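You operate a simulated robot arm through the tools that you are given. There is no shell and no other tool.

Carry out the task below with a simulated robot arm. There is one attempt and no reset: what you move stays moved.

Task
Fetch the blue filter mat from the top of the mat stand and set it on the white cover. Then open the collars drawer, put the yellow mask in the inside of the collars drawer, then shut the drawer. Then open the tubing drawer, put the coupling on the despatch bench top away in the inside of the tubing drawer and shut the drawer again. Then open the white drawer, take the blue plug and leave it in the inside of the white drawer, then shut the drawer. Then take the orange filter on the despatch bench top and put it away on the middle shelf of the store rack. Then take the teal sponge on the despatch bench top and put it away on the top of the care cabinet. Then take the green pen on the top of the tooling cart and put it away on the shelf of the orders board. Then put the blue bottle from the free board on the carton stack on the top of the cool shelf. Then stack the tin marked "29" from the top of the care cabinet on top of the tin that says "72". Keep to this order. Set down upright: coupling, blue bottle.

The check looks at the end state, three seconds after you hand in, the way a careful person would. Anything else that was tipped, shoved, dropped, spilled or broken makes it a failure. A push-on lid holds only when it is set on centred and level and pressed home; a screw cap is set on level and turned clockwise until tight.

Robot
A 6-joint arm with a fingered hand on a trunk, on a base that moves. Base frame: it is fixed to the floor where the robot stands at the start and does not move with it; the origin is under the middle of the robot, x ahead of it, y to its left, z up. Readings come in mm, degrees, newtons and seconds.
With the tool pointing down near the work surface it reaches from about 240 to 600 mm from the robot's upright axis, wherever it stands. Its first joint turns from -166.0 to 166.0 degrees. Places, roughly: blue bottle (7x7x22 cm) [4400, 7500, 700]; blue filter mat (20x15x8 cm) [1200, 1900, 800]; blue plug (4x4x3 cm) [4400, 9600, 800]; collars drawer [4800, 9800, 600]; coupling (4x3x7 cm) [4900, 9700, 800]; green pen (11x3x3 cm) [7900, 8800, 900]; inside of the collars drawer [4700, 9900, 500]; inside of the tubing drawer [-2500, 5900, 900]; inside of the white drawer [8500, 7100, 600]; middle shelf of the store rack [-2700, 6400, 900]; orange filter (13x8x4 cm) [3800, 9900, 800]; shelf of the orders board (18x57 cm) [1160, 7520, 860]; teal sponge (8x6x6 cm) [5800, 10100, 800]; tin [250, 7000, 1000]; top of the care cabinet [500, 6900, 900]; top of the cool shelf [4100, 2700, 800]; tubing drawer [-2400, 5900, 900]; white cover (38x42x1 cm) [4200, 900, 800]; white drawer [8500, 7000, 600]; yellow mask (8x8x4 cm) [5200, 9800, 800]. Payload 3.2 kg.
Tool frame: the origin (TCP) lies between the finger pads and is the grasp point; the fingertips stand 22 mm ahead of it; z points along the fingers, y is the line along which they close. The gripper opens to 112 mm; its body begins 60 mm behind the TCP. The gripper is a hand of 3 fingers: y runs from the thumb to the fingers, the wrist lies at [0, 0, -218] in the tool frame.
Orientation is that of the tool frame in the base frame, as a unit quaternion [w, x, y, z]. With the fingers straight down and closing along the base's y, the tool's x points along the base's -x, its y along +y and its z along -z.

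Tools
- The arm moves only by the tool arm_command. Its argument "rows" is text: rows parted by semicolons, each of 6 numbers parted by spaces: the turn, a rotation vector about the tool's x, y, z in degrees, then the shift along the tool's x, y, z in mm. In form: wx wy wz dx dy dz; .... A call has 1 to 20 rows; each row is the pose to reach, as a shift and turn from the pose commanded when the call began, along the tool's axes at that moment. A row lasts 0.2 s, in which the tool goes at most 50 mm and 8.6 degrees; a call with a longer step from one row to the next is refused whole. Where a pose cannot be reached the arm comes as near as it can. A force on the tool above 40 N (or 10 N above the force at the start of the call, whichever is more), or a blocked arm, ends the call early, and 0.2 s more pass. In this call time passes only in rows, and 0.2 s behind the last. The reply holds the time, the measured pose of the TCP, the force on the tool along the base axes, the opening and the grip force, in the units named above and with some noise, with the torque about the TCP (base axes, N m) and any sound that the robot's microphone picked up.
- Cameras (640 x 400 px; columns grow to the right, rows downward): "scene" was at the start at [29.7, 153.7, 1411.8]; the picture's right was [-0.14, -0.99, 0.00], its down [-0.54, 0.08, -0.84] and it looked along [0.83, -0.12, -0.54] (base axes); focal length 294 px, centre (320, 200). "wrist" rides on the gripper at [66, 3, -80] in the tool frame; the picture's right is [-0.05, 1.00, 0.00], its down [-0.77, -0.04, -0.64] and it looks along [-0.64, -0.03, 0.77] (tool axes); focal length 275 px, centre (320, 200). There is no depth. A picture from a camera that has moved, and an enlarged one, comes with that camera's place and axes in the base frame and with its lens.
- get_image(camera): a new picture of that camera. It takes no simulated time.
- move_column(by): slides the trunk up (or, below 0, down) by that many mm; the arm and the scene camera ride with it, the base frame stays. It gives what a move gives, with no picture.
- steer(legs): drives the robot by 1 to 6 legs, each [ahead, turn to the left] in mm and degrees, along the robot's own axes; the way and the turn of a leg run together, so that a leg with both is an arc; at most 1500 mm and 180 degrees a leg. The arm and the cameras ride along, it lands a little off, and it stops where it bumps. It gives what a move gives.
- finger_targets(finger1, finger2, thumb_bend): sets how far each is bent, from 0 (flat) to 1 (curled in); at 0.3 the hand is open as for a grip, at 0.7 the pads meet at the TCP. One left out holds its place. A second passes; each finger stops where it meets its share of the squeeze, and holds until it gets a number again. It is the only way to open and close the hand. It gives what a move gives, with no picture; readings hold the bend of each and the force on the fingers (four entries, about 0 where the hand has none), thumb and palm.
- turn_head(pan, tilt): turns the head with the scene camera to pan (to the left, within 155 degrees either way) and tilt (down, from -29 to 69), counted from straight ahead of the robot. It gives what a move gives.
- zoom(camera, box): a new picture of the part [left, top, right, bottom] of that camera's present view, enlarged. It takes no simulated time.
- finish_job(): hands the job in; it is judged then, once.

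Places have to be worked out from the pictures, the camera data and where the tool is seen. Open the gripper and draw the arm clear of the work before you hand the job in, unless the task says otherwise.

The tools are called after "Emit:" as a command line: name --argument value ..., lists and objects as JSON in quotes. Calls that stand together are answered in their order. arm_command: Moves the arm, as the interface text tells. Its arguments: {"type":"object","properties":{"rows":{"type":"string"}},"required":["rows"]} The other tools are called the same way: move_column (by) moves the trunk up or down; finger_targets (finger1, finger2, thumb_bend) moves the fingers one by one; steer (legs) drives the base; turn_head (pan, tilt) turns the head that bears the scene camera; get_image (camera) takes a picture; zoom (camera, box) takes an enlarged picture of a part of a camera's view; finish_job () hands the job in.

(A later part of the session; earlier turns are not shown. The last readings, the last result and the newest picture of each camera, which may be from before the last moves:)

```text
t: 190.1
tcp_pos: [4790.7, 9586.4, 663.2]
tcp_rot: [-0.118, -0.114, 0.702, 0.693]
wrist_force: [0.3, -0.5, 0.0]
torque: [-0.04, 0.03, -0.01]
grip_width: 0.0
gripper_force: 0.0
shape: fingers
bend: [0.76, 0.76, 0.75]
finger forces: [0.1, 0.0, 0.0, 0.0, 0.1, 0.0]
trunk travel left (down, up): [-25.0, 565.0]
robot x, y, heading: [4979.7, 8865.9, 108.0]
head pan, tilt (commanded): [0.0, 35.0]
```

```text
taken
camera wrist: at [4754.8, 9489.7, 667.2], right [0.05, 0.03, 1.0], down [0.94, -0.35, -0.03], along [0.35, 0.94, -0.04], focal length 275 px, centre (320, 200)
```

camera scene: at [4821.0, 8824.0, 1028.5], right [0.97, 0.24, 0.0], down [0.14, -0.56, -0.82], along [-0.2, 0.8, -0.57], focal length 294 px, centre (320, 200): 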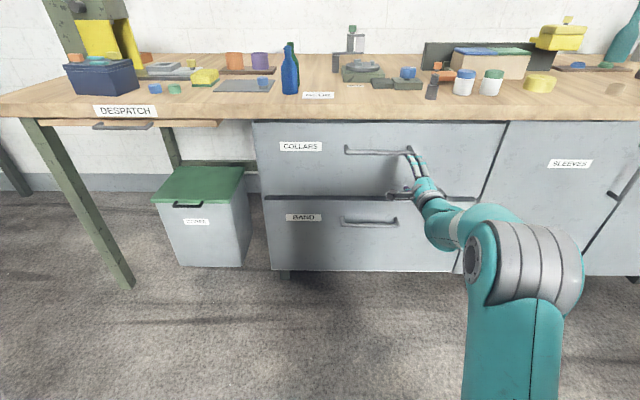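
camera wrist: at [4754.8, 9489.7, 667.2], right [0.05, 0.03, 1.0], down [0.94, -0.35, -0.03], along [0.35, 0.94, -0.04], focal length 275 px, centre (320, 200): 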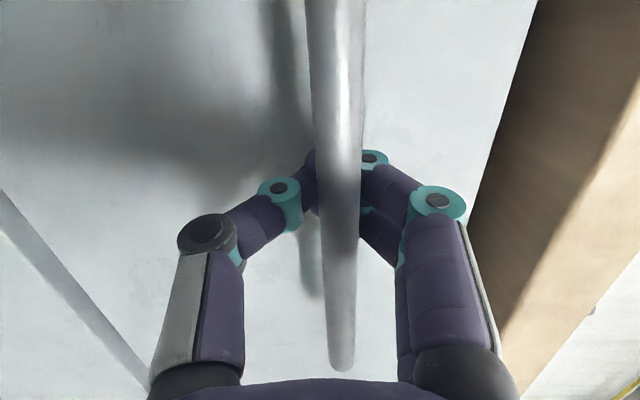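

The fingers have closed behind the bar, hooking it. I pull the drawer by backing the base, first 100 mm.

Emit:
steer --legs '[[-100, 0]]'

Emit:
get_image --camera "scene"

```text
t: 191.2
tcp_pos: [4823.8, 9490.3, 663.0]
tcp_rot: [-0.117, -0.114, 0.703, 0.693]
wrist_force: [0.4, -0.2, -0.3]
torque: [-0.01, 0.02, 0.01]
grip_width: 0.1
gripper_force: 0.0
shape: fingers
bend: [0.76, 0.76, 0.75]
finger forces: [0.0, 0.0, 0.0, 0.1, 0.0, 0.0]
trunk travel left (down, up): [-25.0, 565.0]
robot x, y, heading: [5009.1, 8771.5, 108.0]
head pan, tilt (commanded): [0.0, 35.0]
```

```text
taken
camera scene: at [4843.6, 8746.9, 1008.5], right [0.95, 0.31, 0.0], down [0.18, -0.55, -0.82], along [-0.25, 0.78, -0.57], focal length 294 px, centre (320, 200)
```

scene: 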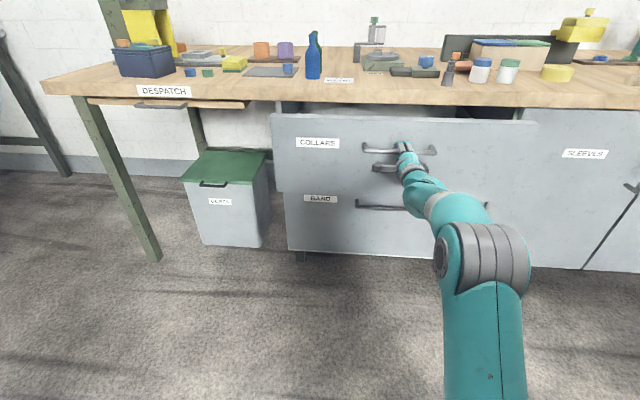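

The drawer slides open nicely. I pull another 150 mm.

Emit:
steer --legs '[[-150, 0]]'

Emit:
get_image --camera "scene"

Emit:
get_image --camera "wrist"

```text
t: 192.6
tcp_pos: [4867.5, 9346.6, 665.2]
tcp_rot: [-0.119, -0.115, 0.703, 0.692]
wrist_force: [0.3, -0.1, -0.3]
torque: [0.02, 0.01, -0.01]
grip_width: 0.0
gripper_force: 0.1
shape: fingers
bend: [0.76, 0.76, 0.75]
finger forces: [0.0, 0.0, 0.1, 0.1, 0.0, 0.0]
trunk travel left (down, up): [-25.0, 565.0]
robot x, y, heading: [5052.8, 8628.8, 108.0]
head pan, tilt (commanded): [0.0, 35.0]
```

```text
taken
camera scene: at [4890.2, 8604.0, 1008.5], right [0.95, 0.31, 0.0], down [0.18, -0.55, -0.82], along [-0.26, 0.78, -0.57], focal length 294 px, centre (320, 200)
```

scene: 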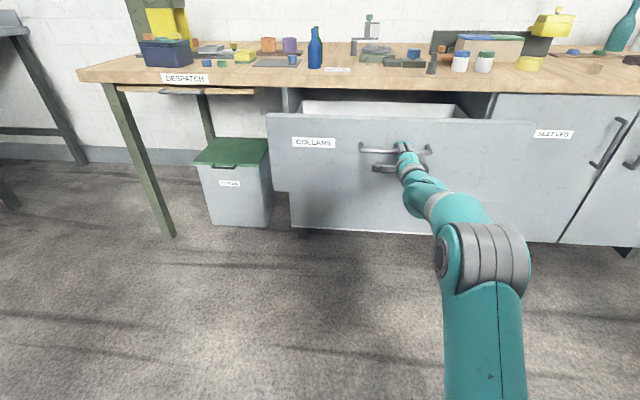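

```text
taken
camera wrist: at [4831.2, 9250.2, 667.0], right [0.05, 0.03, 1.0], down [0.94, -0.35, -0.03], along [0.35, 0.94, -0.04], focal length 275 px, centre (320, 200)
```

wrist: 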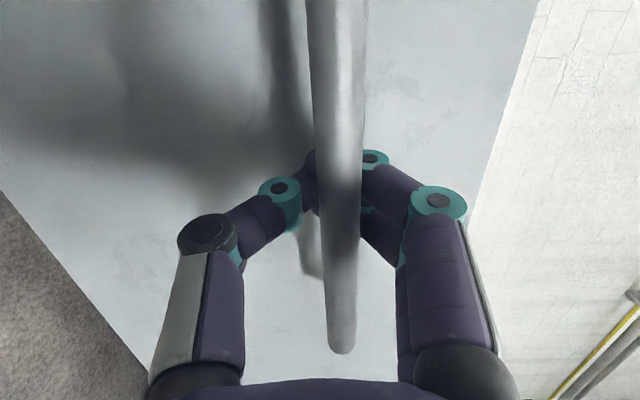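

The drawer is open about 250 mm. I open the fingers and back off.

Emit:
finger_targets --finger1 0.4 --finger2 0.4 --thumb_bend 0.4

Emit:
steer --legs '[[-150, 0]]'

Emit:
get_image --camera "scene"

```text
t: 193.6
tcp_pos: [4867.9, 9347.4, 662.3]
tcp_rot: [-0.118, -0.116, 0.702, 0.692]
wrist_force: [0.9, 0.5, 0.3]
torque: [-0.01, -0.03, 0.01]
grip_width: 83.0
gripper_force: 0.1
shape: fingers
bend: [0.4, 0.4, 0.4]
finger forces: [0.0, 0.0, 0.1, 0.0, 0.1, 0.1]
trunk travel left (down, up): [-25.0, 565.0]
robot x, y, heading: [5054.5, 8626.4, 107.9]
head pan, tilt (commanded): [0.0, 35.0]
```

```text
t: 195.0
tcp_pos: [4913.9, 9206.8, 663.8]
tcp_rot: [-0.118, -0.115, 0.703, 0.692]
wrist_force: [-0.1, -1.0, -1.3]
torque: [0.03, -0.01, 0.04]
grip_width: 83.0
gripper_force: 0.1
shape: fingers
bend: [0.4, 0.4, 0.4]
finger forces: [0.0, 0.0, 0.0, 0.0, 0.0, 0.1]
trunk travel left (down, up): [-25.0, 565.0]
robot x, y, heading: [5104.9, 8487.3, 108.0]
head pan, tilt (commanded): [0.0, 35.0]
```

```text
taken
camera scene: at [4936.5, 8462.5, 1008.5], right [0.95, 0.31, 0.0], down [0.18, -0.55, -0.82], along [-0.25, 0.78, -0.57], focal length 294 px, centre (320, 200)
```

scene: 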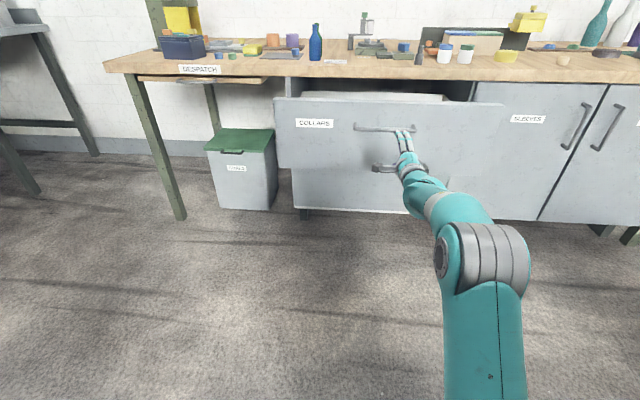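

The drawer stays open and the hand is clear. I raise the trunk back up and swing the hand back to pointing down.

Emit:
move_column --by 400

Emit:
arm_command --rows "4.1 4.1 -4.1 0 2 -23; 8.2 8.2 -8.2 0 4 -46; 12.3 12.3 -12.3 0 6 -69; 16.3 16.3 -16.3 0 8 -92; 20.4 20.4 -20.4 0 10 -115; 24.5 24.5 -24.5 0 11 -138; 28.5 28.5 -28.5 0 12 -162; 32.6 32.6 -32.6 0 13 -185; 36.7 36.7 -36.7 0 14 -208; 40.8 40.8 -40.8 0 15 -232; 44.8 44.8 -44.8 0 16 -255; 48.9 48.9 -48.9 0 18 -278; 53 53 -53 0 20 -302; 57 57 -57 0 22 -325; 61.1 61.1 -61.1 0 24 -348; 65.2 65.2 -65.2 0 26 -372; 69.28 69.28 -69.28 0 27 -400; 69.28 69.28 -69.28 0 27 -400"

```text
t: 198.8
tcp_pos: [4914.2, 9205.9, 1063.5]
tcp_rot: [-0.119, -0.115, 0.703, 0.692]
wrist_force: [-0.4, -0.5, 0.3]
torque: [0.01, 0.0, 0.03]
grip_width: 83.4
gripper_force: 0.1
shape: fingers
bend: [0.4, 0.4, 0.4]
finger forces: [0.1, 0.0, 0.0, 0.0, 0.0, 0.1]
trunk travel left (down, up): [-425.0, 165.0]
robot x, y, heading: [5104.6, 8486.3, 107.8]
head pan, tilt (commanded): [0.0, 35.0]
```

```text
t: 202.6
tcp_pos: [5044.4, 8827.9, 1095.0]
tcp_rot: [0.008, 0.814, -0.581, 0.003]
wrist_force: [0.2, 0.0, 1.0]
torque: [0.02, 0.0, -0.02]
grip_width: 83.3
gripper_force: 0.2
shape: fingers
bend: [0.4, 0.4, 0.4]
finger forces: [0.0, 0.0, 0.0, 0.0, 0.0, 0.0]
trunk travel left (down, up): [-425.0, 165.0]
robot x, y, heading: [5100.4, 8487.0, 108.2]
head pan, tilt (commanded): [0.0, 35.0]
```

Next I go round to the right of the open drawer, to a stance from which both the mask and the open drawer can be reached.

Emit:
steer --legs '[[0, -74.5], [650, 0], [0, 70.4]]'

Emit:
turn_head --pan 10 --tilt 40

Emit:
get_image --camera "scene"

```text
t: 212.4
tcp_pos: [5613.8, 9179.8, 1095.6]
tcp_rot: [0.007, 0.784, -0.62, 0.002]
wrist_force: [0.1, 0.3, -0.1]
torque: [0.01, 0.02, 0.03]
grip_width: 83.3
gripper_force: 0.0
shape: fingers
bend: [0.4, 0.4, 0.4]
finger forces: [0.1, 0.0, 0.0, 0.0, 0.0, 0.0]
trunk travel left (down, up): [-425.0, 165.0]
robot x, y, heading: [5635.3, 8834.0, 102.6]
head pan, tilt (commanded): [0.0, 35.0]
```

```text
t: 213.2
tcp_pos: [5614.6, 9178.8, 1096.2]
tcp_rot: [0.007, 0.785, -0.62, 0.002]
wrist_force: [0.3, 0.5, 0.6]
torque: [-0.04, 0.02, 0.01]
grip_width: 83.4
gripper_force: 0.1
shape: fingers
bend: [0.4, 0.4, 0.4]
finger forces: [0.0, 0.1, 0.1, 0.0, 0.0, 0.0]
trunk travel left (down, up): [-425.0, 165.0]
robot x, y, heading: [5640.2, 8831.6, 102.6]
head pan, tilt (commanded): [10.0, 40.0]
```

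```text
taken
camera scene: at [5457.6, 8818.0, 1401.0], right [0.92, 0.38, 0.0], down [0.25, -0.59, -0.77], along [-0.29, 0.71, -0.64], focal length 294 px, centre (320, 200)
```

scene: 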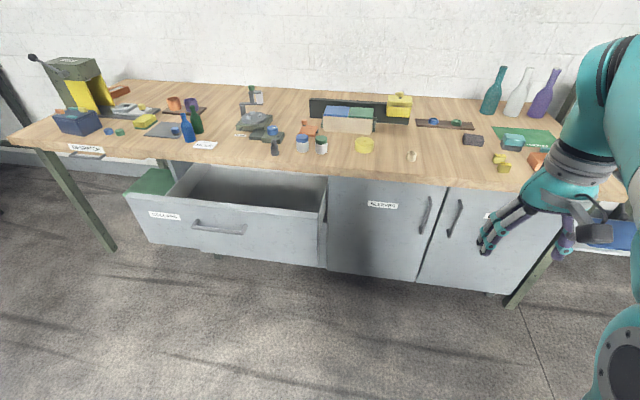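

The view shows the open drawer (right-front corner near (5200,9468)) and the mask at about (5228,9840). I drive forward 600 mm to the stance beside the drawer.

Emit:
steer --legs '[[595, 1]]'

Emit:
turn_head --pan 10 --tilt 50

Emit:
get_image --camera "scene"

Emit:
get_image --camera "wrist"

```text
t: 216.5
tcp_pos: [5472.9, 9759.2, 1095.2]
tcp_rot: [0.007, 0.79, -0.613, 0.003]
wrist_force: [-0.3, 0.1, 0.9]
torque: [-0.01, 0.01, -0.02]
grip_width: 83.6
gripper_force: 0.0
shape: fingers
bend: [0.4, 0.4, 0.4]
finger forces: [0.1, 0.0, 0.0, 0.0, 0.0, 0.1]
trunk travel left (down, up): [-425.0, 165.0]
robot x, y, heading: [5502.3, 9412.6, 103.3]
head pan, tilt (commanded): [10.0, 40.0]
```

```text
t: 217.3
tcp_pos: [5473.7, 9757.9, 1095.8]
tcp_rot: [0.006, 0.79, -0.613, 0.003]
wrist_force: [-0.5, 0.0, 0.5]
torque: [-0.02, 0.02, 0.04]
grip_width: 83.6
gripper_force: 0.0
shape: fingers
bend: [0.4, 0.4, 0.4]
finger forces: [0.0, 0.0, 0.0, 0.1, 0.0, 0.1]
trunk travel left (down, up): [-425.0, 165.0]
robot x, y, heading: [5505.2, 9410.7, 103.7]
head pan, tilt (commanded): [10.0, 50.0]
```

```text
taken
camera scene: at [5326.6, 9387.4, 1386.8], right [0.92, 0.4, 0.0], down [0.31, -0.7, -0.64], along [-0.26, 0.59, -0.77], focal length 294 px, centre (320, 200)
```

scene: 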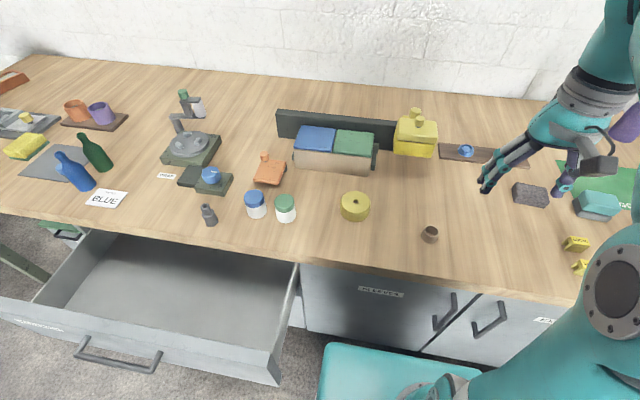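

```text
taken
camera wrist: at [5487.1, 9695.0, 1176.2], right [-0.98, -0.2, 0.01], down [-0.15, 0.76, 0.63], along [-0.13, 0.61, -0.78], focal length 275 px, centre (320, 200)
```

wrist: 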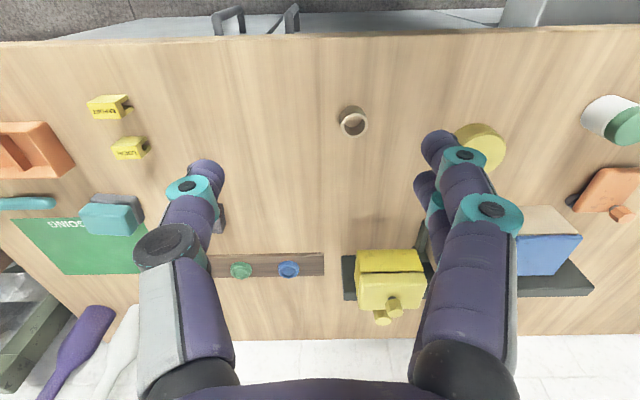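

The mask is at about (5224,9833), bench top 793. I open the hand fully and move over the mask, ending about 110 mm above the grasp height.

Emit:
finger_targets --finger1 0.3 --finger2 0.3 --thumb_bend 0.3

Emit:
arm_command --rows "0 -0.1 0 -10 20 10; 0 -0.2 0 -25 45 25; 0 -0.3 0 -40 75 45; 0 -0.4 0 -58 105 65; 0 -0.5 0 -76 135 85; 0 -0.6 0 -95 165 105; 0 -0.7 0 -115 195 125; 0 -0.7 0 -134.6 223 145; 0 -0.7 0 -134.6 223 166; 0 -0.7 0 -134.6 223 166"

Emit:
get_image --camera "wrist"

Emit:
get_image --camera "scene"

```text
t: 218.3
tcp_pos: [5474.5, 9758.5, 1094.9]
tcp_rot: [0.007, 0.79, -0.613, 0.003]
wrist_force: [0.4, 1.1, 0.0]
torque: [-0.01, 0.01, 0.02]
grip_width: 111.0
gripper_force: 0.0
shape: fingers
bend: [0.3, 0.3, 0.3]
finger forces: [0.0, 0.1, 0.0, 0.0, 0.0, 0.1]
trunk travel left (down, up): [-425.0, 165.0]
robot x, y, heading: [5506.0, 9413.8, 103.5]
head pan, tilt (commanded): [10.0, 50.0]
```

```text
t: 220.5
tcp_pos: [5222.1, 9829.3, 929.3]
tcp_rot: [0.003, 0.79, -0.613, -0.002]
wrist_force: [0.3, -0.2, 0.4]
torque: [0.0, 0.01, -0.02]
grip_width: 111.0
gripper_force: 0.1
shape: fingers
bend: [0.3, 0.3, 0.3]
finger forces: [0.1, 0.1, 0.0, 0.1, 0.1, 0.0]
trunk travel left (down, up): [-425.0, 165.0]
robot x, y, heading: [5501.0, 9414.2, 103.6]
head pan, tilt (commanded): [10.0, 50.0]
```

```text
taken
camera wrist: at [5236.2, 9765.4, 1009.1], right [-0.98, -0.2, 0.01], down [-0.15, 0.76, 0.64], along [-0.13, 0.62, -0.77], focal length 275 px, centre (320, 200)
```

wrist: 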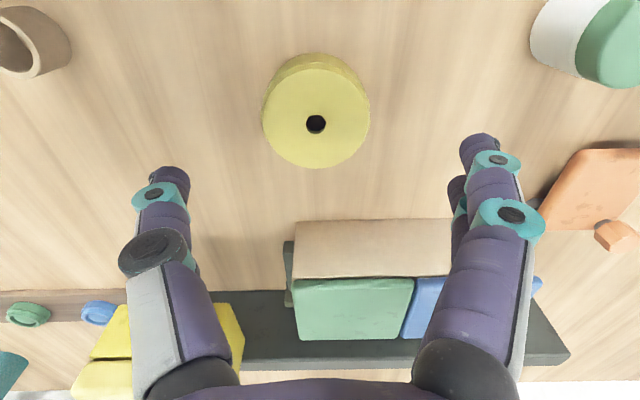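

```text
taken
camera scene: at [5326.6, 9387.3, 1386.8], right [0.92, 0.4, 0.0], down [0.31, -0.7, -0.64], along [-0.26, 0.59, -0.77], focal length 294 px, centre (320, 200)
```

scene: 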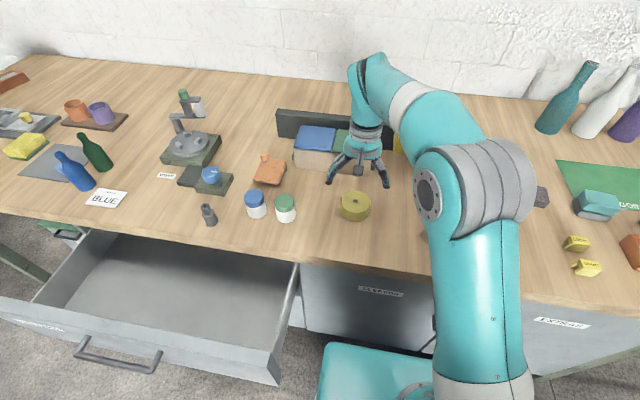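

The mask's hole shows the disc centre about 15 mm further forward than the TCP. I correct that and descend 60 mm, then look again.

Emit:
arm_command --rows "0 0 0 -8 -1 20; 0 0 0 -15 -2 40; 0 0 0 -15 -2 60; 0 0 0 -15 -2 60"

Emit:
get_image --camera "wrist"

```text
t: 221.5
tcp_pos: [5220.2, 9846.1, 870.4]
tcp_rot: [0.003, 0.79, -0.613, -0.002]
wrist_force: [0.3, -0.1, -0.9]
torque: [0.04, -0.01, 0.0]
grip_width: 111.0
gripper_force: 0.1
shape: fingers
bend: [0.3, 0.3, 0.3]
finger forces: [0.0, 0.1, 0.0, 0.0, 0.1, 0.0]
trunk travel left (down, up): [-425.0, 165.0]
robot x, y, heading: [5500.9, 9411.8, 103.6]
head pan, tilt (commanded): [10.0, 50.0]
```

```text
taken
camera wrist: at [5235.4, 9781.3, 949.5], right [-0.98, -0.2, 0.01], down [-0.15, 0.76, 0.64], along [-0.13, 0.62, -0.77], focal length 275 px, centre (320, 200)
```

wrist: 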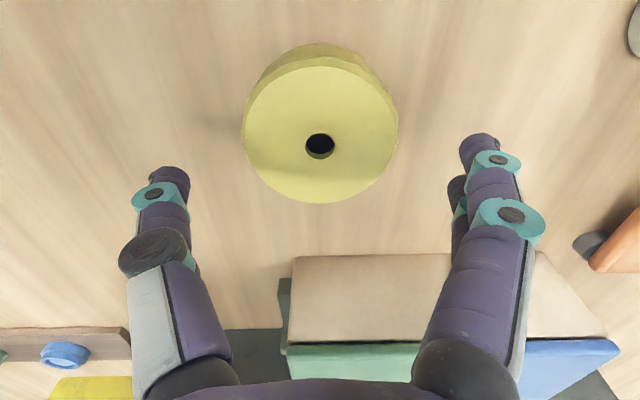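

The disc is centred under the hand. I descend 48 mm to grasp height and close the fingers on it.

Emit:
arm_command --rows "0 0 0 0 0 20; 0 0 0 0 0 38; 0 0 0 0 0 48; 0 0 0 0 0 48"

Emit:
finger_targets --finger1 0.6 --finger2 0.6 --thumb_bend 0.6

Emit:
get_image --camera "wrist"

```text
t: 222.5
tcp_pos: [5221.4, 9844.1, 821.0]
tcp_rot: [0.002, 0.79, -0.613, -0.002]
wrist_force: [-0.6, -0.2, 1.2]
torque: [0.05, -0.04, -0.01]
grip_width: 111.4
gripper_force: 0.3
shape: fingers
bend: [0.3, 0.3, 0.3]
finger forces: [0.2, 0.1, 0.0, 0.0, 0.9, 0.1]
trunk travel left (down, up): [-425.0, 165.0]
robot x, y, heading: [5505.3, 9411.7, 103.6]
head pan, tilt (commanded): [10.0, 50.0]
```

```text
t: 223.1
tcp_pos: [5221.6, 9845.7, 825.8]
tcp_rot: [0.002, 0.79, -0.613, -0.008]
wrist_force: [1.5, -3.5, 20.3]
torque: [-0.09, -0.05, -0.05]
grip_width: 68.1
gripper_force: 24.9
shape: fingers
bend: [0.49, 0.5, 0.53]
finger forces: [13.4, 12.0, 0.0, 0.0, 24.2, 0.0]
trunk travel left (down, up): [-425.0, 165.0]
robot x, y, heading: [5504.8, 9410.3, 103.4]
head pan, tilt (commanded): [10.0, 50.0]
stopped: the force on the tool passed its limit at 42 N (the readings are from after the stop); the commanded pose is now the measured one
```

```text
taken
camera wrist: at [5235.4, 9780.1, 905.3], right [-0.98, -0.2, 0.01], down [-0.15, 0.75, 0.64], along [-0.14, 0.63, -0.77], focal length 275 px, centre (320, 200)
```

wrist: 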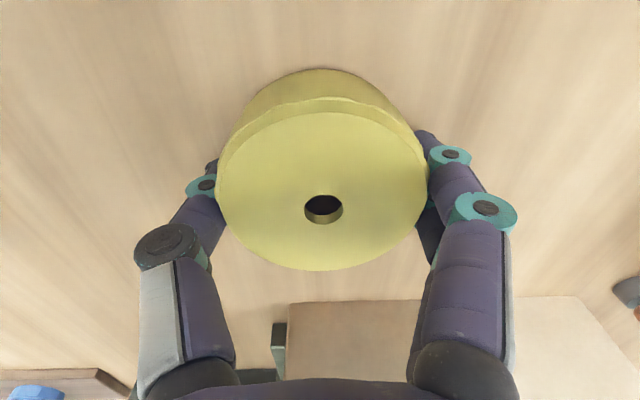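

The fingers hold the disc (25 N) while the tips pressed on the bench. I lift slightly and firm up the grip.

Emit:
arm_command --rows "0 0 0 0 0 -6; 0 0 0 0 0 -6"

Emit:
finger_targets --finger1 0.65 --finger2 0.65 --thumb_bend 0.65

Emit:
arm_command --rows "0 0 0 0 0 -15; 0 0 0 0 0 -40; 0 0 0 0 0 -70; 0 0 0 0 0 -70"

Emit:
get_image --camera "wrist"

```text
t: 223.7
tcp_pos: [5219.7, 9845.5, 830.1]
tcp_rot: [0.001, 0.79, -0.613, -0.004]
wrist_force: [0.2, 0.0, -0.6]
torque: [0.02, -0.03, 0.0]
grip_width: 67.7
gripper_force: 15.7
shape: fingers
bend: [0.49, 0.5, 0.53]
finger forces: [8.3, 7.8, 0.0, 0.0, 16.0, 0.1]
trunk travel left (down, up): [-425.0, 165.0]
robot x, y, heading: [5504.3, 9415.5, 103.5]
head pan, tilt (commanded): [10.0, 50.0]
```

```text
t: 224.7
tcp_pos: [5220.0, 9845.8, 828.5]
tcp_rot: [0.003, 0.79, -0.613, -0.005]
wrist_force: [0.9, 0.3, -0.1]
torque: [-0.02, -0.01, 0.01]
grip_width: 67.8
gripper_force: 20.9
shape: fingers
bend: [0.46, 0.47, 0.55]
finger forces: [10.5, 10.0, 0.1, 0.1, 20.2, 0.0]
trunk travel left (down, up): [-425.0, 165.0]
robot x, y, heading: [5504.5, 9411.9, 103.4]
head pan, tilt (commanded): [10.0, 50.0]
```

```text
t: 225.7
tcp_pos: [5219.9, 9845.6, 899.9]
tcp_rot: [0.003, 0.79, -0.613, -0.006]
wrist_force: [0.0, 0.6, -0.1]
torque: [-0.05, 0.02, 0.02]
grip_width: 67.3
gripper_force: 20.9
shape: fingers
bend: [0.46, 0.47, 0.55]
finger forces: [10.3, 10.0, 0.0, 0.1, 20.1, 0.0]
trunk travel left (down, up): [-425.0, 165.0]
robot x, y, heading: [5500.6, 9418.0, 103.6]
head pan, tilt (commanded): [10.0, 50.0]
```

```text
taken
camera wrist: at [5235.2, 9780.2, 979.7], right [-0.98, -0.2, 0.01], down [-0.15, 0.75, 0.64], along [-0.14, 0.63, -0.77], focal length 275 px, centre (320, 200)
```

wrist: 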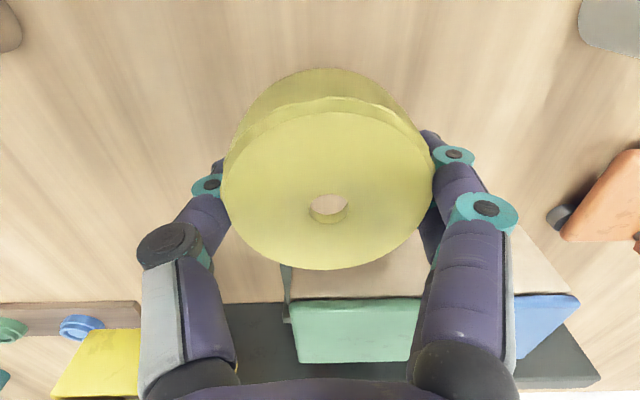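

The mask is firmly held. I lift it and draw the arm back to the carrying pose, then back the base away to go round to the drawer's front, because the drawer is deep and best filled from the front.

Emit:
arm_command --rows "0 0 0 0 0 -25; 0 0 0 5 -5 -55; 0 0 0 20 -20 -90; 0 0 0 40 -40 -120; 0 0 0 65 -65 -150; 0 0 0 90 -90 -170; 0 0 0 115 -115 -185; 0 0 0 135 -132 -190; 0 0 0 148 -144 -190; 0 0 0 148 -144 -190"

Emit:
steer --legs '[[-600, 0], [0, 57], [680, 0], [0, -57]]'

Emit:
turn_head --pan -5 --tilt 50

Emit:
get_image --camera "scene"

```text
t: 227.9
tcp_pos: [5399.0, 9735.9, 1088.6]
tcp_rot: [0.002, 0.79, -0.613, -0.005]
wrist_force: [-0.4, 0.3, 0.2]
torque: [-0.01, 0.0, 0.01]
grip_width: 67.2
gripper_force: 20.6
shape: fingers
bend: [0.46, 0.47, 0.55]
finger forces: [10.5, 10.0, 0.0, 0.0, 19.8, 0.0]
trunk travel left (down, up): [-425.0, 165.0]
robot x, y, heading: [5502.2, 9412.9, 103.8]
head pan, tilt (commanded): [10.0, 50.0]
```

```text
t: 239.6
tcp_pos: [4901.3, 9379.9, 1088.9]
tcp_rot: [0.002, 0.795, -0.606, -0.005]
wrist_force: [-0.6, -0.1, 0.0]
torque: [-0.01, -0.01, 0.0]
grip_width: 67.2
gripper_force: 20.1
shape: fingers
bend: [0.46, 0.47, 0.55]
finger forces: [10.4, 10.0, 0.0, 0.1, 19.7, 0.0]
trunk travel left (down, up): [-425.0, 165.0]
robot x, y, heading: [5009.8, 9057.8, 104.5]
head pan, tilt (commanded): [10.0, 50.0]
```

```text
t: 240.4
tcp_pos: [4900.4, 9379.2, 1087.2]
tcp_rot: [0.003, 0.795, -0.607, -0.005]
wrist_force: [0.9, 0.4, 0.3]
torque: [0.02, -0.02, 0.03]
grip_width: 67.4
gripper_force: 19.8
shape: fingers
bend: [0.46, 0.47, 0.55]
finger forces: [10.4, 10.0, 0.0, 0.1, 19.9, 0.1]
trunk travel left (down, up): [-425.0, 165.0]
robot x, y, heading: [5009.6, 9058.4, 104.2]
head pan, tilt (commanded): [-5.0, 50.0]
```

```text
taken
camera scene: at [4852.6, 9034.3, 1386.8], right [0.99, 0.16, 0.0], down [0.13, -0.76, -0.64], along [-0.11, 0.63, -0.77], focal length 294 px, centre (320, 200)
```

scene: 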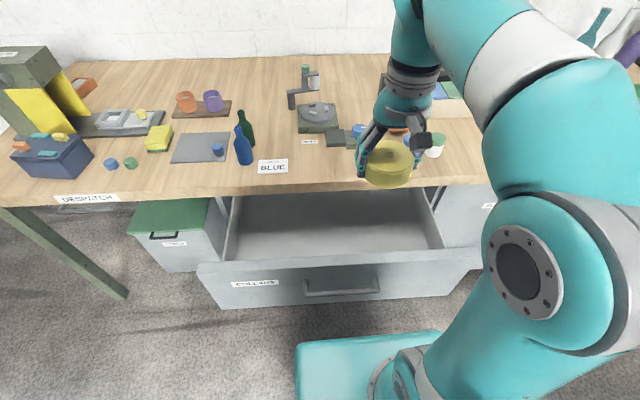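

From here I look straight into the drawer. I zoom in to judge its floor depth.

Emit:
zoom --camera "scene" --box '[190, 160, 490, 320]'

Emit:
get_image --camera "wrist"

```text
2.13 times, centred on (340, 240) of scene
camera zoom: at [4852.6, 9034.3, 1386.8], right [0.99, 0.16, 0.0], down [0.13, -0.76, -0.64], along [-0.11, 0.63, -0.77], focal length 626 px, centre (277, 115)
```

zoom: 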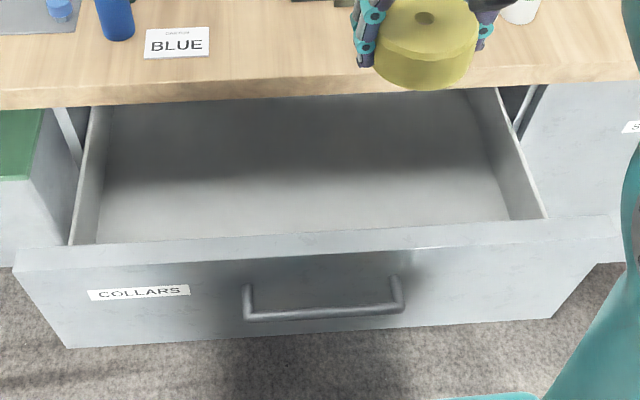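

```text
taken
camera wrist: at [4915.6, 9314.5, 1167.4], right [-0.98, -0.22, 0.01], down [-0.16, 0.75, 0.64], along [-0.15, 0.62, -0.77], focal length 275 px, centre (320, 200)
```

wrist: 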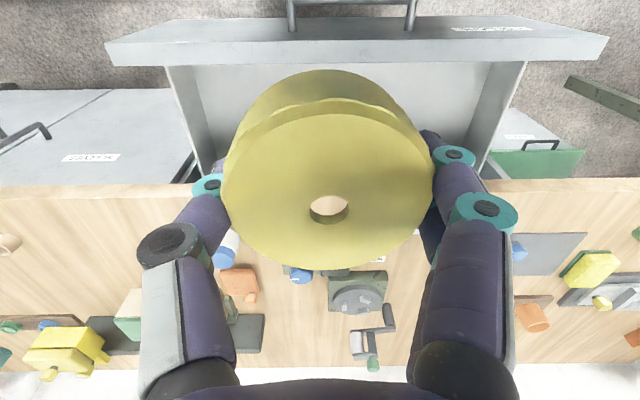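

The drawer box floor works out near z 520, walls to about 634, front panel top 731, with about 195 mm gap between the panel and the bench edge. I turn the hand 90° (camera sideways) and bring the mask over the middle of this gap at z ≈ 900.

Emit:
arm_command --rows "0 0 7.5 -11.3 -1 15; 0 0 15 -22.6 -2 31; 0 0 22.5 -34 -3 46; 0 0 30 -45.3 -4 62; 0 0 37.5 -56.6 -5 78; 0 0 45 -68 -6 93; 0 0 52.5 -79.3 -7 109; 0 0 60 -90.6 -8 125; 0 0 67.5 -102 -9 140; 0 0 75 -113.3 -10 156; 0 0 82.5 -124.6 -11 171; 0 0 90 -136 -11.5 187; 0 0 90 -136 -11.5 187"

Emit:
get_image --camera "scene"

Emit:
get_image --camera "wrist"

```text
t: 243.2
tcp_pos: [4872.1, 9514.3, 900.8]
tcp_rot: [-0.006, -0.132, 0.991, 0.001]
wrist_force: [-0.1, -0.3, 0.0]
torque: [0.02, 0.01, 0.01]
grip_width: 67.0
gripper_force: 20.3
shape: fingers
bend: [0.46, 0.47, 0.55]
finger forces: [10.6, 9.6, 0.0, 0.0, 19.6, 0.0]
trunk travel left (down, up): [-425.0, 165.0]
robot x, y, heading: [5010.8, 9059.2, 104.3]
head pan, tilt (commanded): [-5.0, 50.0]
```

```text
taken
camera scene: at [4852.6, 9034.4, 1386.8], right [0.99, 0.16, 0.0], down [0.13, -0.76, -0.64], along [-0.1, 0.63, -0.77], focal length 294 px, centre (320, 200)
```

scene: 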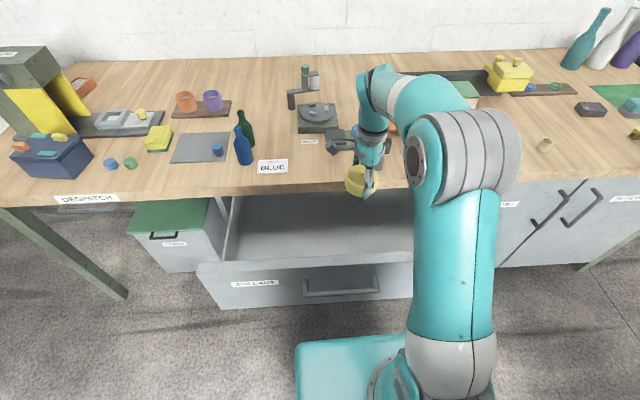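

```text
taken
camera wrist: at [4808.5, 9499.9, 982.4], right [-0.22, 0.98, 0.01], down [0.76, 0.17, 0.63], along [0.61, 0.14, -0.78], focal length 275 px, centre (320, 200)
```

wrist: 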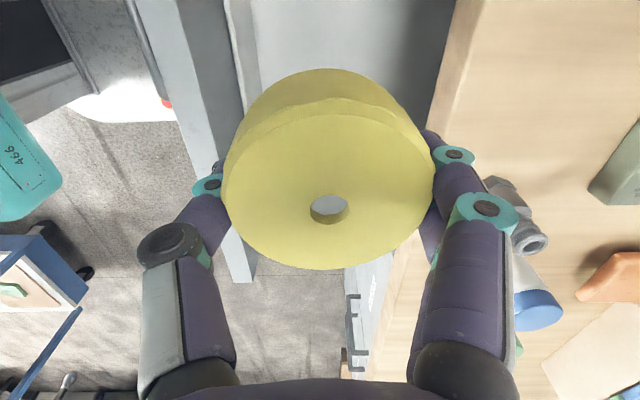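

The hand is centred in the gap (bench edge at depth −13, panel at −178, TCP at −95). I lower the mask into the drawer in steps.

Emit:
arm_command --rows "0 0 0 0 0 30; 0 0 0 0 0 60; 0 0 0 0 0 90; 0 0 0 0 0 120; 0 0 0 0 0 150; 0 0 0 0 0 175; 0 0 0 0 0 200; 0 0 0 0 0 200"

Emit:
get_image --camera "scene"

Emit:
get_image --camera "wrist"

```text
t: 245.0
tcp_pos: [4871.6, 9513.9, 700.5]
tcp_rot: [-0.006, -0.134, 0.991, 0.002]
wrist_force: [0.4, 1.0, -0.3]
torque: [0.0, -0.03, 0.02]
grip_width: 67.1
gripper_force: 19.6
shape: fingers
bend: [0.46, 0.47, 0.55]
finger forces: [10.5, 9.1, 0.0, 0.0, 19.3, 0.0]
trunk travel left (down, up): [-425.0, 165.0]
robot x, y, heading: [5009.2, 9056.5, 104.5]
head pan, tilt (commanded): [-5.0, 50.0]
```

```text
taken
camera scene: at [4852.6, 9034.5, 1386.8], right [0.99, 0.16, 0.0], down [0.13, -0.76, -0.64], along [-0.1, 0.63, -0.77], focal length 294 px, centre (320, 200)
```

scene: 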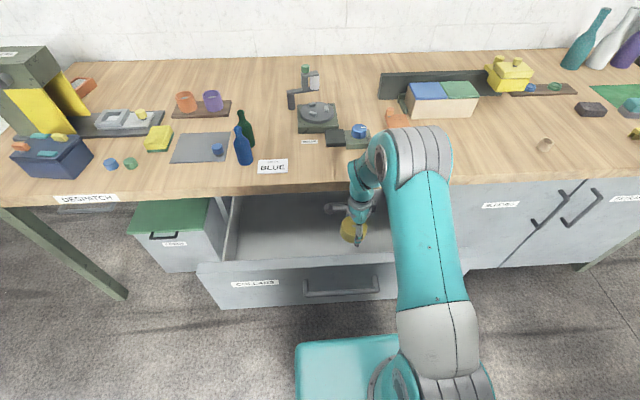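

```text
taken
camera wrist: at [4807.9, 9500.2, 781.2], right [-0.22, 0.98, 0.01], down [0.76, 0.17, 0.63], along [0.61, 0.14, -0.78], focal length 275 px, centre (320, 200)
```

wrist: 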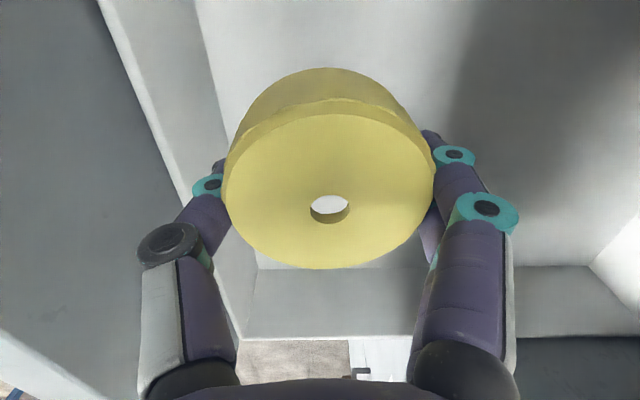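

All clear so far. I lower another 90 mm and look.

Emit:
arm_command --rows "0 0 0 0 0 25; 0 0 0 0 0 50; 0 0 0 0 0 75; 0 0 0 0 0 95; 0 0 0 0 0 95"

Emit:
get_image --camera "wrist"

Emit:
zoom --camera "scene" --box '[190, 100, 510, 320]'

```text
t: 246.2
tcp_pos: [4872.0, 9514.2, 607.7]
tcp_rot: [-0.005, -0.134, 0.991, 0.001]
wrist_force: [0.3, 0.4, -0.9]
torque: [0.0, 0.0, -0.03]
grip_width: 67.0
gripper_force: 19.6
shape: fingers
bend: [0.46, 0.47, 0.56]
finger forces: [10.6, 9.0, 0.0, 0.0, 19.1, 0.0]
trunk travel left (down, up): [-425.0, 165.0]
robot x, y, heading: [5010.3, 9056.1, 104.3]
head pan, tilt (commanded): [-5.0, 50.0]
```

```text
taken
camera wrist: at [4807.1, 9499.9, 687.3], right [-0.22, 0.98, 0.01], down [0.76, 0.17, 0.63], along [0.61, 0.14, -0.78], focal length 275 px, centre (320, 200)
```

wrist: 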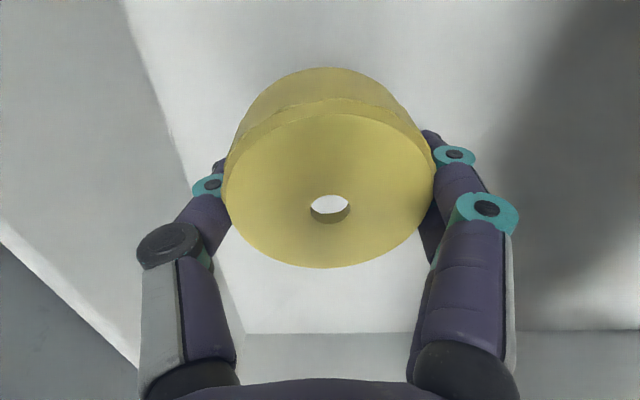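

```text
1.82 times, centred on (350, 210) of scene
camera zoom: at [4852.6, 9034.4, 1386.8], right [0.99, 0.16, 0.0], down [0.13, -0.76, -0.64], along [-0.1, 0.63, -0.77], focal length 534 px, centre (266, 182)
```

zoom: 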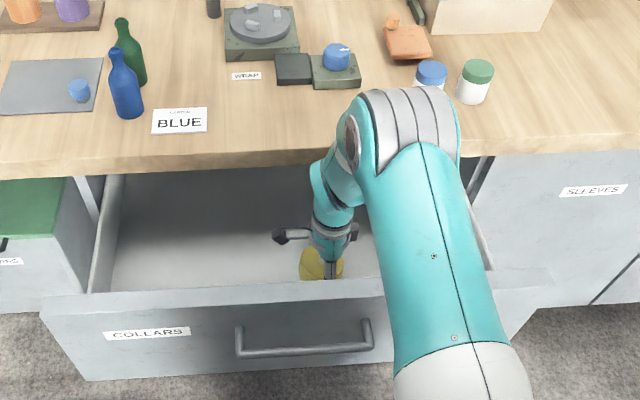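

The forearm clears the bench edge. I lower further in small steps towards the drawer floor (expected contact at TCP ≈ 555).

Emit:
arm_command --rows "0 0 0 0 0 12; 0 0 0 0 0 25; 0 0 0 0 0 38; 0 0 0 0 0 38"

Emit:
get_image --camera "wrist"

Emit:
zoom --camera "scene" --box '[190, 100, 510, 320]'

```text
t: 247.2
tcp_pos: [4869.1, 9515.2, 567.8]
tcp_rot: [-0.006, -0.133, 0.991, 0.003]
wrist_force: [0.2, 1.0, 0.0]
torque: [-0.01, -0.03, 0.0]
grip_width: 67.4
gripper_force: 19.2
shape: fingers
bend: [0.46, 0.47, 0.56]
finger forces: [10.6, 9.0, 0.0, 0.0, 19.0, 0.0]
trunk travel left (down, up): [-425.0, 165.0]
robot x, y, heading: [5009.5, 9052.2, 104.4]
head pan, tilt (commanded): [-5.0, 50.0]
```

```text
taken
camera wrist: at [4804.9, 9499.9, 648.1], right [-0.22, 0.98, 0.01], down [0.76, 0.17, 0.63], along [0.61, 0.14, -0.78], focal length 275 px, centre (320, 200)
```

wrist: 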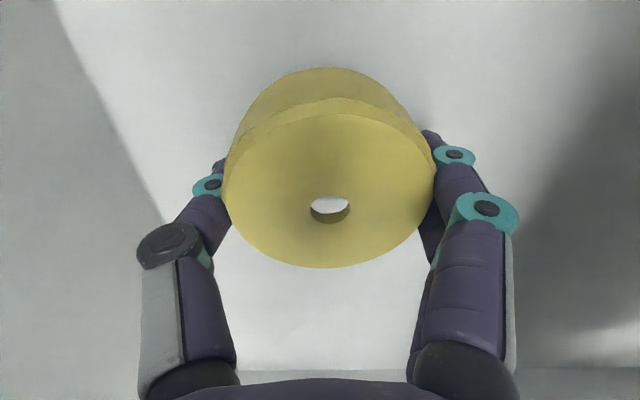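

```text
1.82 times, centred on (350, 210) of scene
camera zoom: at [4852.6, 9034.4, 1386.8], right [0.99, 0.16, 0.0], down [0.13, -0.76, -0.64], along [-0.1, 0.63, -0.77], focal length 534 px, centre (266, 182)
```

zoom: 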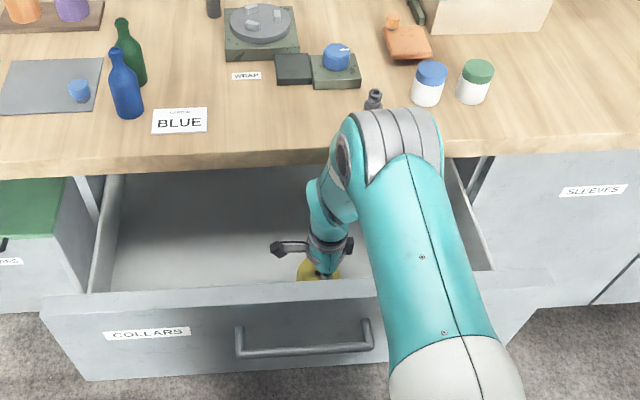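

Mask bottom is still somewhat above the floor. I keep lowering in small steps and watch the force.

Emit:
arm_command --rows "0 0 0 0 0 4; 0 0 0 0 0 8; 0 0 0 0 0 8"

Emit:
arm_command --rows "0 0 0 0 0 4; 0 0 0 0 0 8; 0 0 0 0 0 8"

Emit:
arm_command --rows "0 0 0 0 0 4; 0 0 0 0 0 8; 0 0 0 0 0 8"

Emit:
get_image --camera "wrist"

```text
t: 248.0
tcp_pos: [4870.5, 9513.7, 560.4]
tcp_rot: [-0.006, -0.133, 0.991, 0.002]
wrist_force: [-0.4, -0.5, -0.5]
torque: [0.01, 0.0, 0.02]
grip_width: 67.1
gripper_force: 19.3
shape: fingers
bend: [0.46, 0.47, 0.56]
finger forces: [10.6, 9.0, 0.1, 0.1, 19.0, 0.0]
trunk travel left (down, up): [-425.0, 165.0]
robot x, y, heading: [5010.8, 9055.9, 104.1]
head pan, tilt (commanded): [-5.0, 50.0]
```

```text
t: 248.8
tcp_pos: [4869.4, 9517.0, 555.9]
tcp_rot: [-0.006, -0.133, 0.991, 0.006]
wrist_force: [1.2, 0.8, 27.5]
torque: [-0.92, -0.4, 0.04]
grip_width: 66.9
gripper_force: 30.7
shape: fingers
bend: [0.46, 0.48, 0.57]
finger forces: [9.5, 9.4, 0.0, 0.1, 42.6, 0.0]
trunk travel left (down, up): [-425.0, 165.0]
robot x, y, heading: [5005.9, 9057.2, 104.4]
head pan, tilt (commanded): [-5.0, 50.0]
stopped in row 3: the force on the tool passed its limit at 42 N (the readings are from after the stop); the commanded pose is now the measured one
```

```text
t: 249.1
tcp_pos: [4868.2, 9518.1, 555.9]
tcp_rot: [-0.007, -0.133, 0.991, 0.009]
wrist_force: [0.8, 1.0, 24.7]
torque: [-0.85, -0.36, 0.06]
grip_width: 67.2
gripper_force: 28.5
shape: fingers
bend: [0.47, 0.48, 0.57]
finger forces: [8.9, 8.6, 0.0, 0.0, 39.3, 0.0]
trunk travel left (down, up): [-425.0, 165.0]
robot x, y, heading: [5011.3, 9057.2, 104.2]
head pan, tilt (commanded): [-5.0, 50.0]
stopped in row 1: the force on the tool passed its limit at 46 N (the readings are from after the stop); the commanded pose is now the measured one
```

```text
taken
camera wrist: at [4805.0, 9504.0, 636.7], right [-0.22, 0.98, 0.02], down [0.76, 0.16, 0.63], along [0.61, 0.15, -0.78], focal length 275 px, centre (320, 200)
```

wrist: 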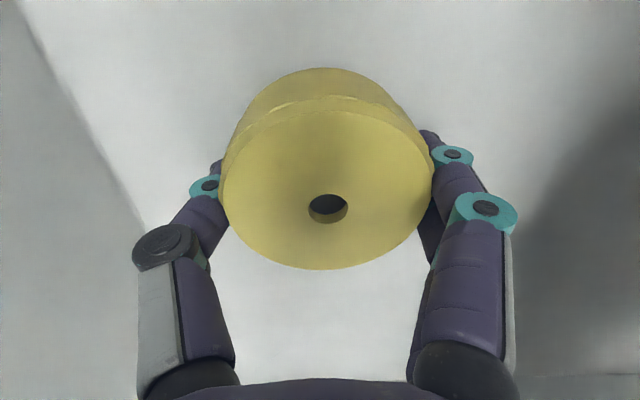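

The mask rests on the drawer floor (contact at TCP z 556). I relieve the pressure by 3 mm and open the fingers.

Emit:
arm_command --rows "0 0 0 0 0 -3; 0 0 0 0 0 -3"

Emit:
finger_targets --finger1 0.36 --finger2 0.36 --thumb_bend 0.4

Emit:
get_image --camera "wrist"

```text
t: 249.7
tcp_pos: [4869.3, 9518.6, 556.1]
tcp_rot: [-0.006, -0.132, 0.991, 0.006]
wrist_force: [1.1, -0.2, 0.3]
torque: [0.03, -0.02, -0.03]
grip_width: 67.0
gripper_force: 19.1
shape: fingers
bend: [0.46, 0.47, 0.57]
finger forces: [10.2, 9.6, 0.0, 0.1, 18.9, 0.1]
trunk travel left (down, up): [-425.0, 165.0]
robot x, y, heading: [5009.7, 9057.2, 104.4]
head pan, tilt (commanded): [-5.0, 50.0]
```

```text
t: 250.7
tcp_pos: [4868.8, 9519.2, 557.9]
tcp_rot: [-0.006, -0.132, 0.991, 0.007]
wrist_force: [0.1, -0.2, -0.5]
torque: [-0.01, 0.02, 0.01]
grip_width: 88.8
gripper_force: 0.0
shape: fingers
bend: [0.36, 0.36, 0.4]
finger forces: [0.0, 0.1, 0.0, 0.0, 0.0, 0.1]
trunk travel left (down, up): [-425.0, 165.0]
robot x, y, heading: [5011.0, 9058.2, 104.3]
head pan, tilt (commanded): [-5.0, 50.0]
```

```text
taken
camera wrist: at [4805.0, 9503.7, 637.8], right [-0.22, 0.98, 0.02], down [0.76, 0.16, 0.63], along [0.61, 0.15, -0.78], focal length 275 px, centre (320, 200)
```

wrist: 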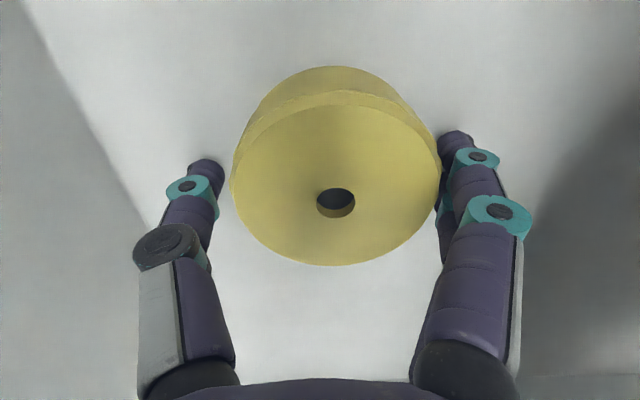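

The mask is released on the floor. I lift the hand straight up out of the drawer.

Emit:
arm_command --rows "0 0 0 0 2 -8; 0 0 0 0 2 -25; 0 0 0 0 0 -50; 0 0 0 0 -3 -85; 0 0 0 0 -5 -120; 0 0 0 0 -5 -160; 0 0 0 0 -5 -200; 0 0 0 0 -5 -240; 0 0 0 0 -5 -280; 0 0 0 0 -5 -320; 0 0 0 0 -5 -360; 0 0 0 0 -5 -360"

Emit:
get_image --camera "wrist"

Emit:
get_image --camera "scene"

```text
t: 253.3
tcp_pos: [4876.6, 9510.6, 918.3]
tcp_rot: [-0.006, -0.132, 0.991, 0.007]
wrist_force: [0.1, -0.3, -1.2]
torque: [-0.02, -0.02, 0.04]
grip_width: 89.2
gripper_force: 0.0
shape: fingers
bend: [0.36, 0.36, 0.4]
finger forces: [0.0, 0.0, 0.0, 0.1, 0.0, 0.0]
trunk travel left (down, up): [-425.0, 165.0]
robot x, y, heading: [5010.9, 9058.9, 104.6]
head pan, tilt (commanded): [-5.0, 50.0]
```

```text
taken
camera wrist: at [4813.1, 9495.7, 998.5], right [-0.22, 0.98, 0.02], down [0.76, 0.16, 0.63], along [0.61, 0.15, -0.78], focal length 275 px, centre (320, 200)
```

wrist: 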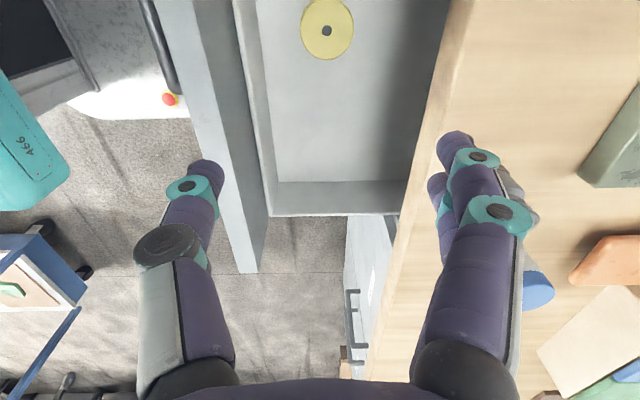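

```text
taken
camera scene: at [4852.7, 9034.3, 1386.8], right [0.99, 0.16, 0.0], down [0.12, -0.76, -0.64], along [-0.1, 0.63, -0.77], focal length 294 px, centre (320, 200)
```

scene: 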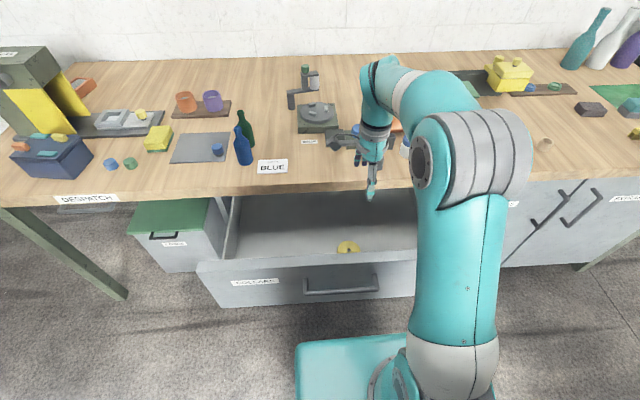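

The mask lies in the drawer. To shut it I'll push with a forward-pointing fist, since the bench top overhangs the closed drawer; I back off, then turn the hand forward.

Emit:
steer --legs '[[-460, 0]]'

Emit:
arm_command --rows "-7.5 0 0 -5 22 -12; -15 0 0 -10 45 -25; -22.5 0 0 -16 68 -37; -30 0 0 -21 91 -50; -37.5 0 0 -26 114 -62; -45 0 0 -32 136 -75; -52.5 0 0 -37 159 -87; -60 0 0 -42 182 -100; -67.5 0 0 -48 205 -112; -75 0 0 -53 228 -125; -82.5 0 0 -58 250 -137; -90 0 0 -64 273 -150; -90 0 0 -64 273 -150"

Emit:
finger_targets --finger1 0.8 --finger2 0.8 --thumb_bend 0.8

Emit:
move_column --by -400

Emit:
turn_head --pan 0 --tilt 35

Emit:
get_image --camera "scene"

```text
t: 256.0
tcp_pos: [4987.6, 9065.6, 917.0]
tcp_rot: [-0.007, -0.137, 0.99, 0.006]
wrist_force: [0.5, 0.3, 0.2]
torque: [0.01, 0.01, -0.01]
grip_width: 89.0
gripper_force: 0.0
shape: fingers
bend: [0.36, 0.36, 0.4]
finger forces: [0.1, 0.0, 0.1, 0.1, 0.0, 0.0]
trunk travel left (down, up): [-425.0, 165.0]
robot x, y, heading: [5128.1, 8614.3, 105.1]
head pan, tilt (commanded): [-5.0, 50.0]
```

```text
t: 258.8
tcp_pos: [4978.1, 9344.7, 1072.5]
tcp_rot: [-0.102, -0.093, 0.695, 0.706]
wrist_force: [-0.5, -0.4, -0.1]
torque: [0.0, 0.03, 0.01]
grip_width: 89.1
gripper_force: 0.0
shape: fingers
bend: [0.36, 0.36, 0.4]
finger forces: [0.0, 0.0, 0.0, 0.1, 0.1, 0.0]
out of reach, approached as far as the arm can: row 9, 10
trunk travel left (down, up): [-425.0, 165.0]
robot x, y, heading: [5125.2, 8614.9, 105.0]
head pan, tilt (commanded): [-5.0, 50.0]
```

```text
t: 259.8
tcp_pos: [4978.2, 9344.9, 1072.6]
tcp_rot: [-0.103, -0.093, 0.695, 0.705]
wrist_force: [-0.1, -0.2, -0.1]
torque: [-0.01, -0.03, -0.03]
grip_width: 0.0
gripper_force: 0.0
shape: fingers
bend: [0.76, 0.76, 0.78]
finger forces: [0.1, 0.0, 0.1, 0.0, 0.0, 0.1]
trunk travel left (down, up): [-425.0, 165.0]
robot x, y, heading: [5120.6, 8614.9, 105.1]
head pan, tilt (commanded): [-5.0, 50.0]
```

```text
t: 263.7
tcp_pos: [4978.6, 9342.9, 672.7]
tcp_rot: [-0.101, -0.093, 0.696, 0.705]
wrist_force: [-0.5, 0.2, 0.1]
torque: [0.03, 0.03, -0.02]
grip_width: 0.0
gripper_force: 0.1
shape: fingers
bend: [0.76, 0.76, 0.78]
finger forces: [0.0, 0.1, 0.0, 0.0, 0.0, 0.0]
trunk travel left (down, up): [-25.0, 565.0]
robot x, y, heading: [5127.9, 8609.2, 104.9]
head pan, tilt (commanded): [-5.0, 50.0]
```

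```text
t: 264.4
tcp_pos: [4978.5, 9344.3, 672.9]
tcp_rot: [-0.102, -0.094, 0.696, 0.705]
wrist_force: [-0.2, -0.2, -0.3]
torque: [-0.01, -0.02, 0.0]
grip_width: 0.1
gripper_force: 0.1
shape: fingers
bend: [0.76, 0.76, 0.78]
finger forces: [0.0, 0.0, 0.0, 0.1, 0.1, 0.1]
trunk travel left (down, up): [-25.0, 565.0]
robot x, y, heading: [5123.4, 8613.2, 104.8]
head pan, tilt (commanded): [0.0, 35.0]
```

```text
taken
camera scene: at [4959.7, 8598.5, 1008.5], right [0.97, 0.26, 0.0], down [0.15, -0.55, -0.82], along [-0.21, 0.79, -0.57], focal length 294 px, centre (320, 200)
```

scene: 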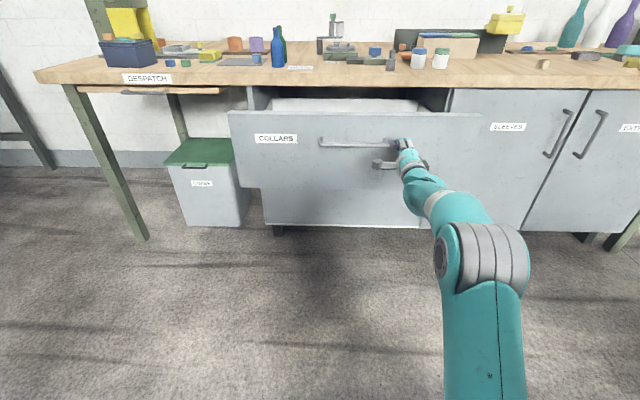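

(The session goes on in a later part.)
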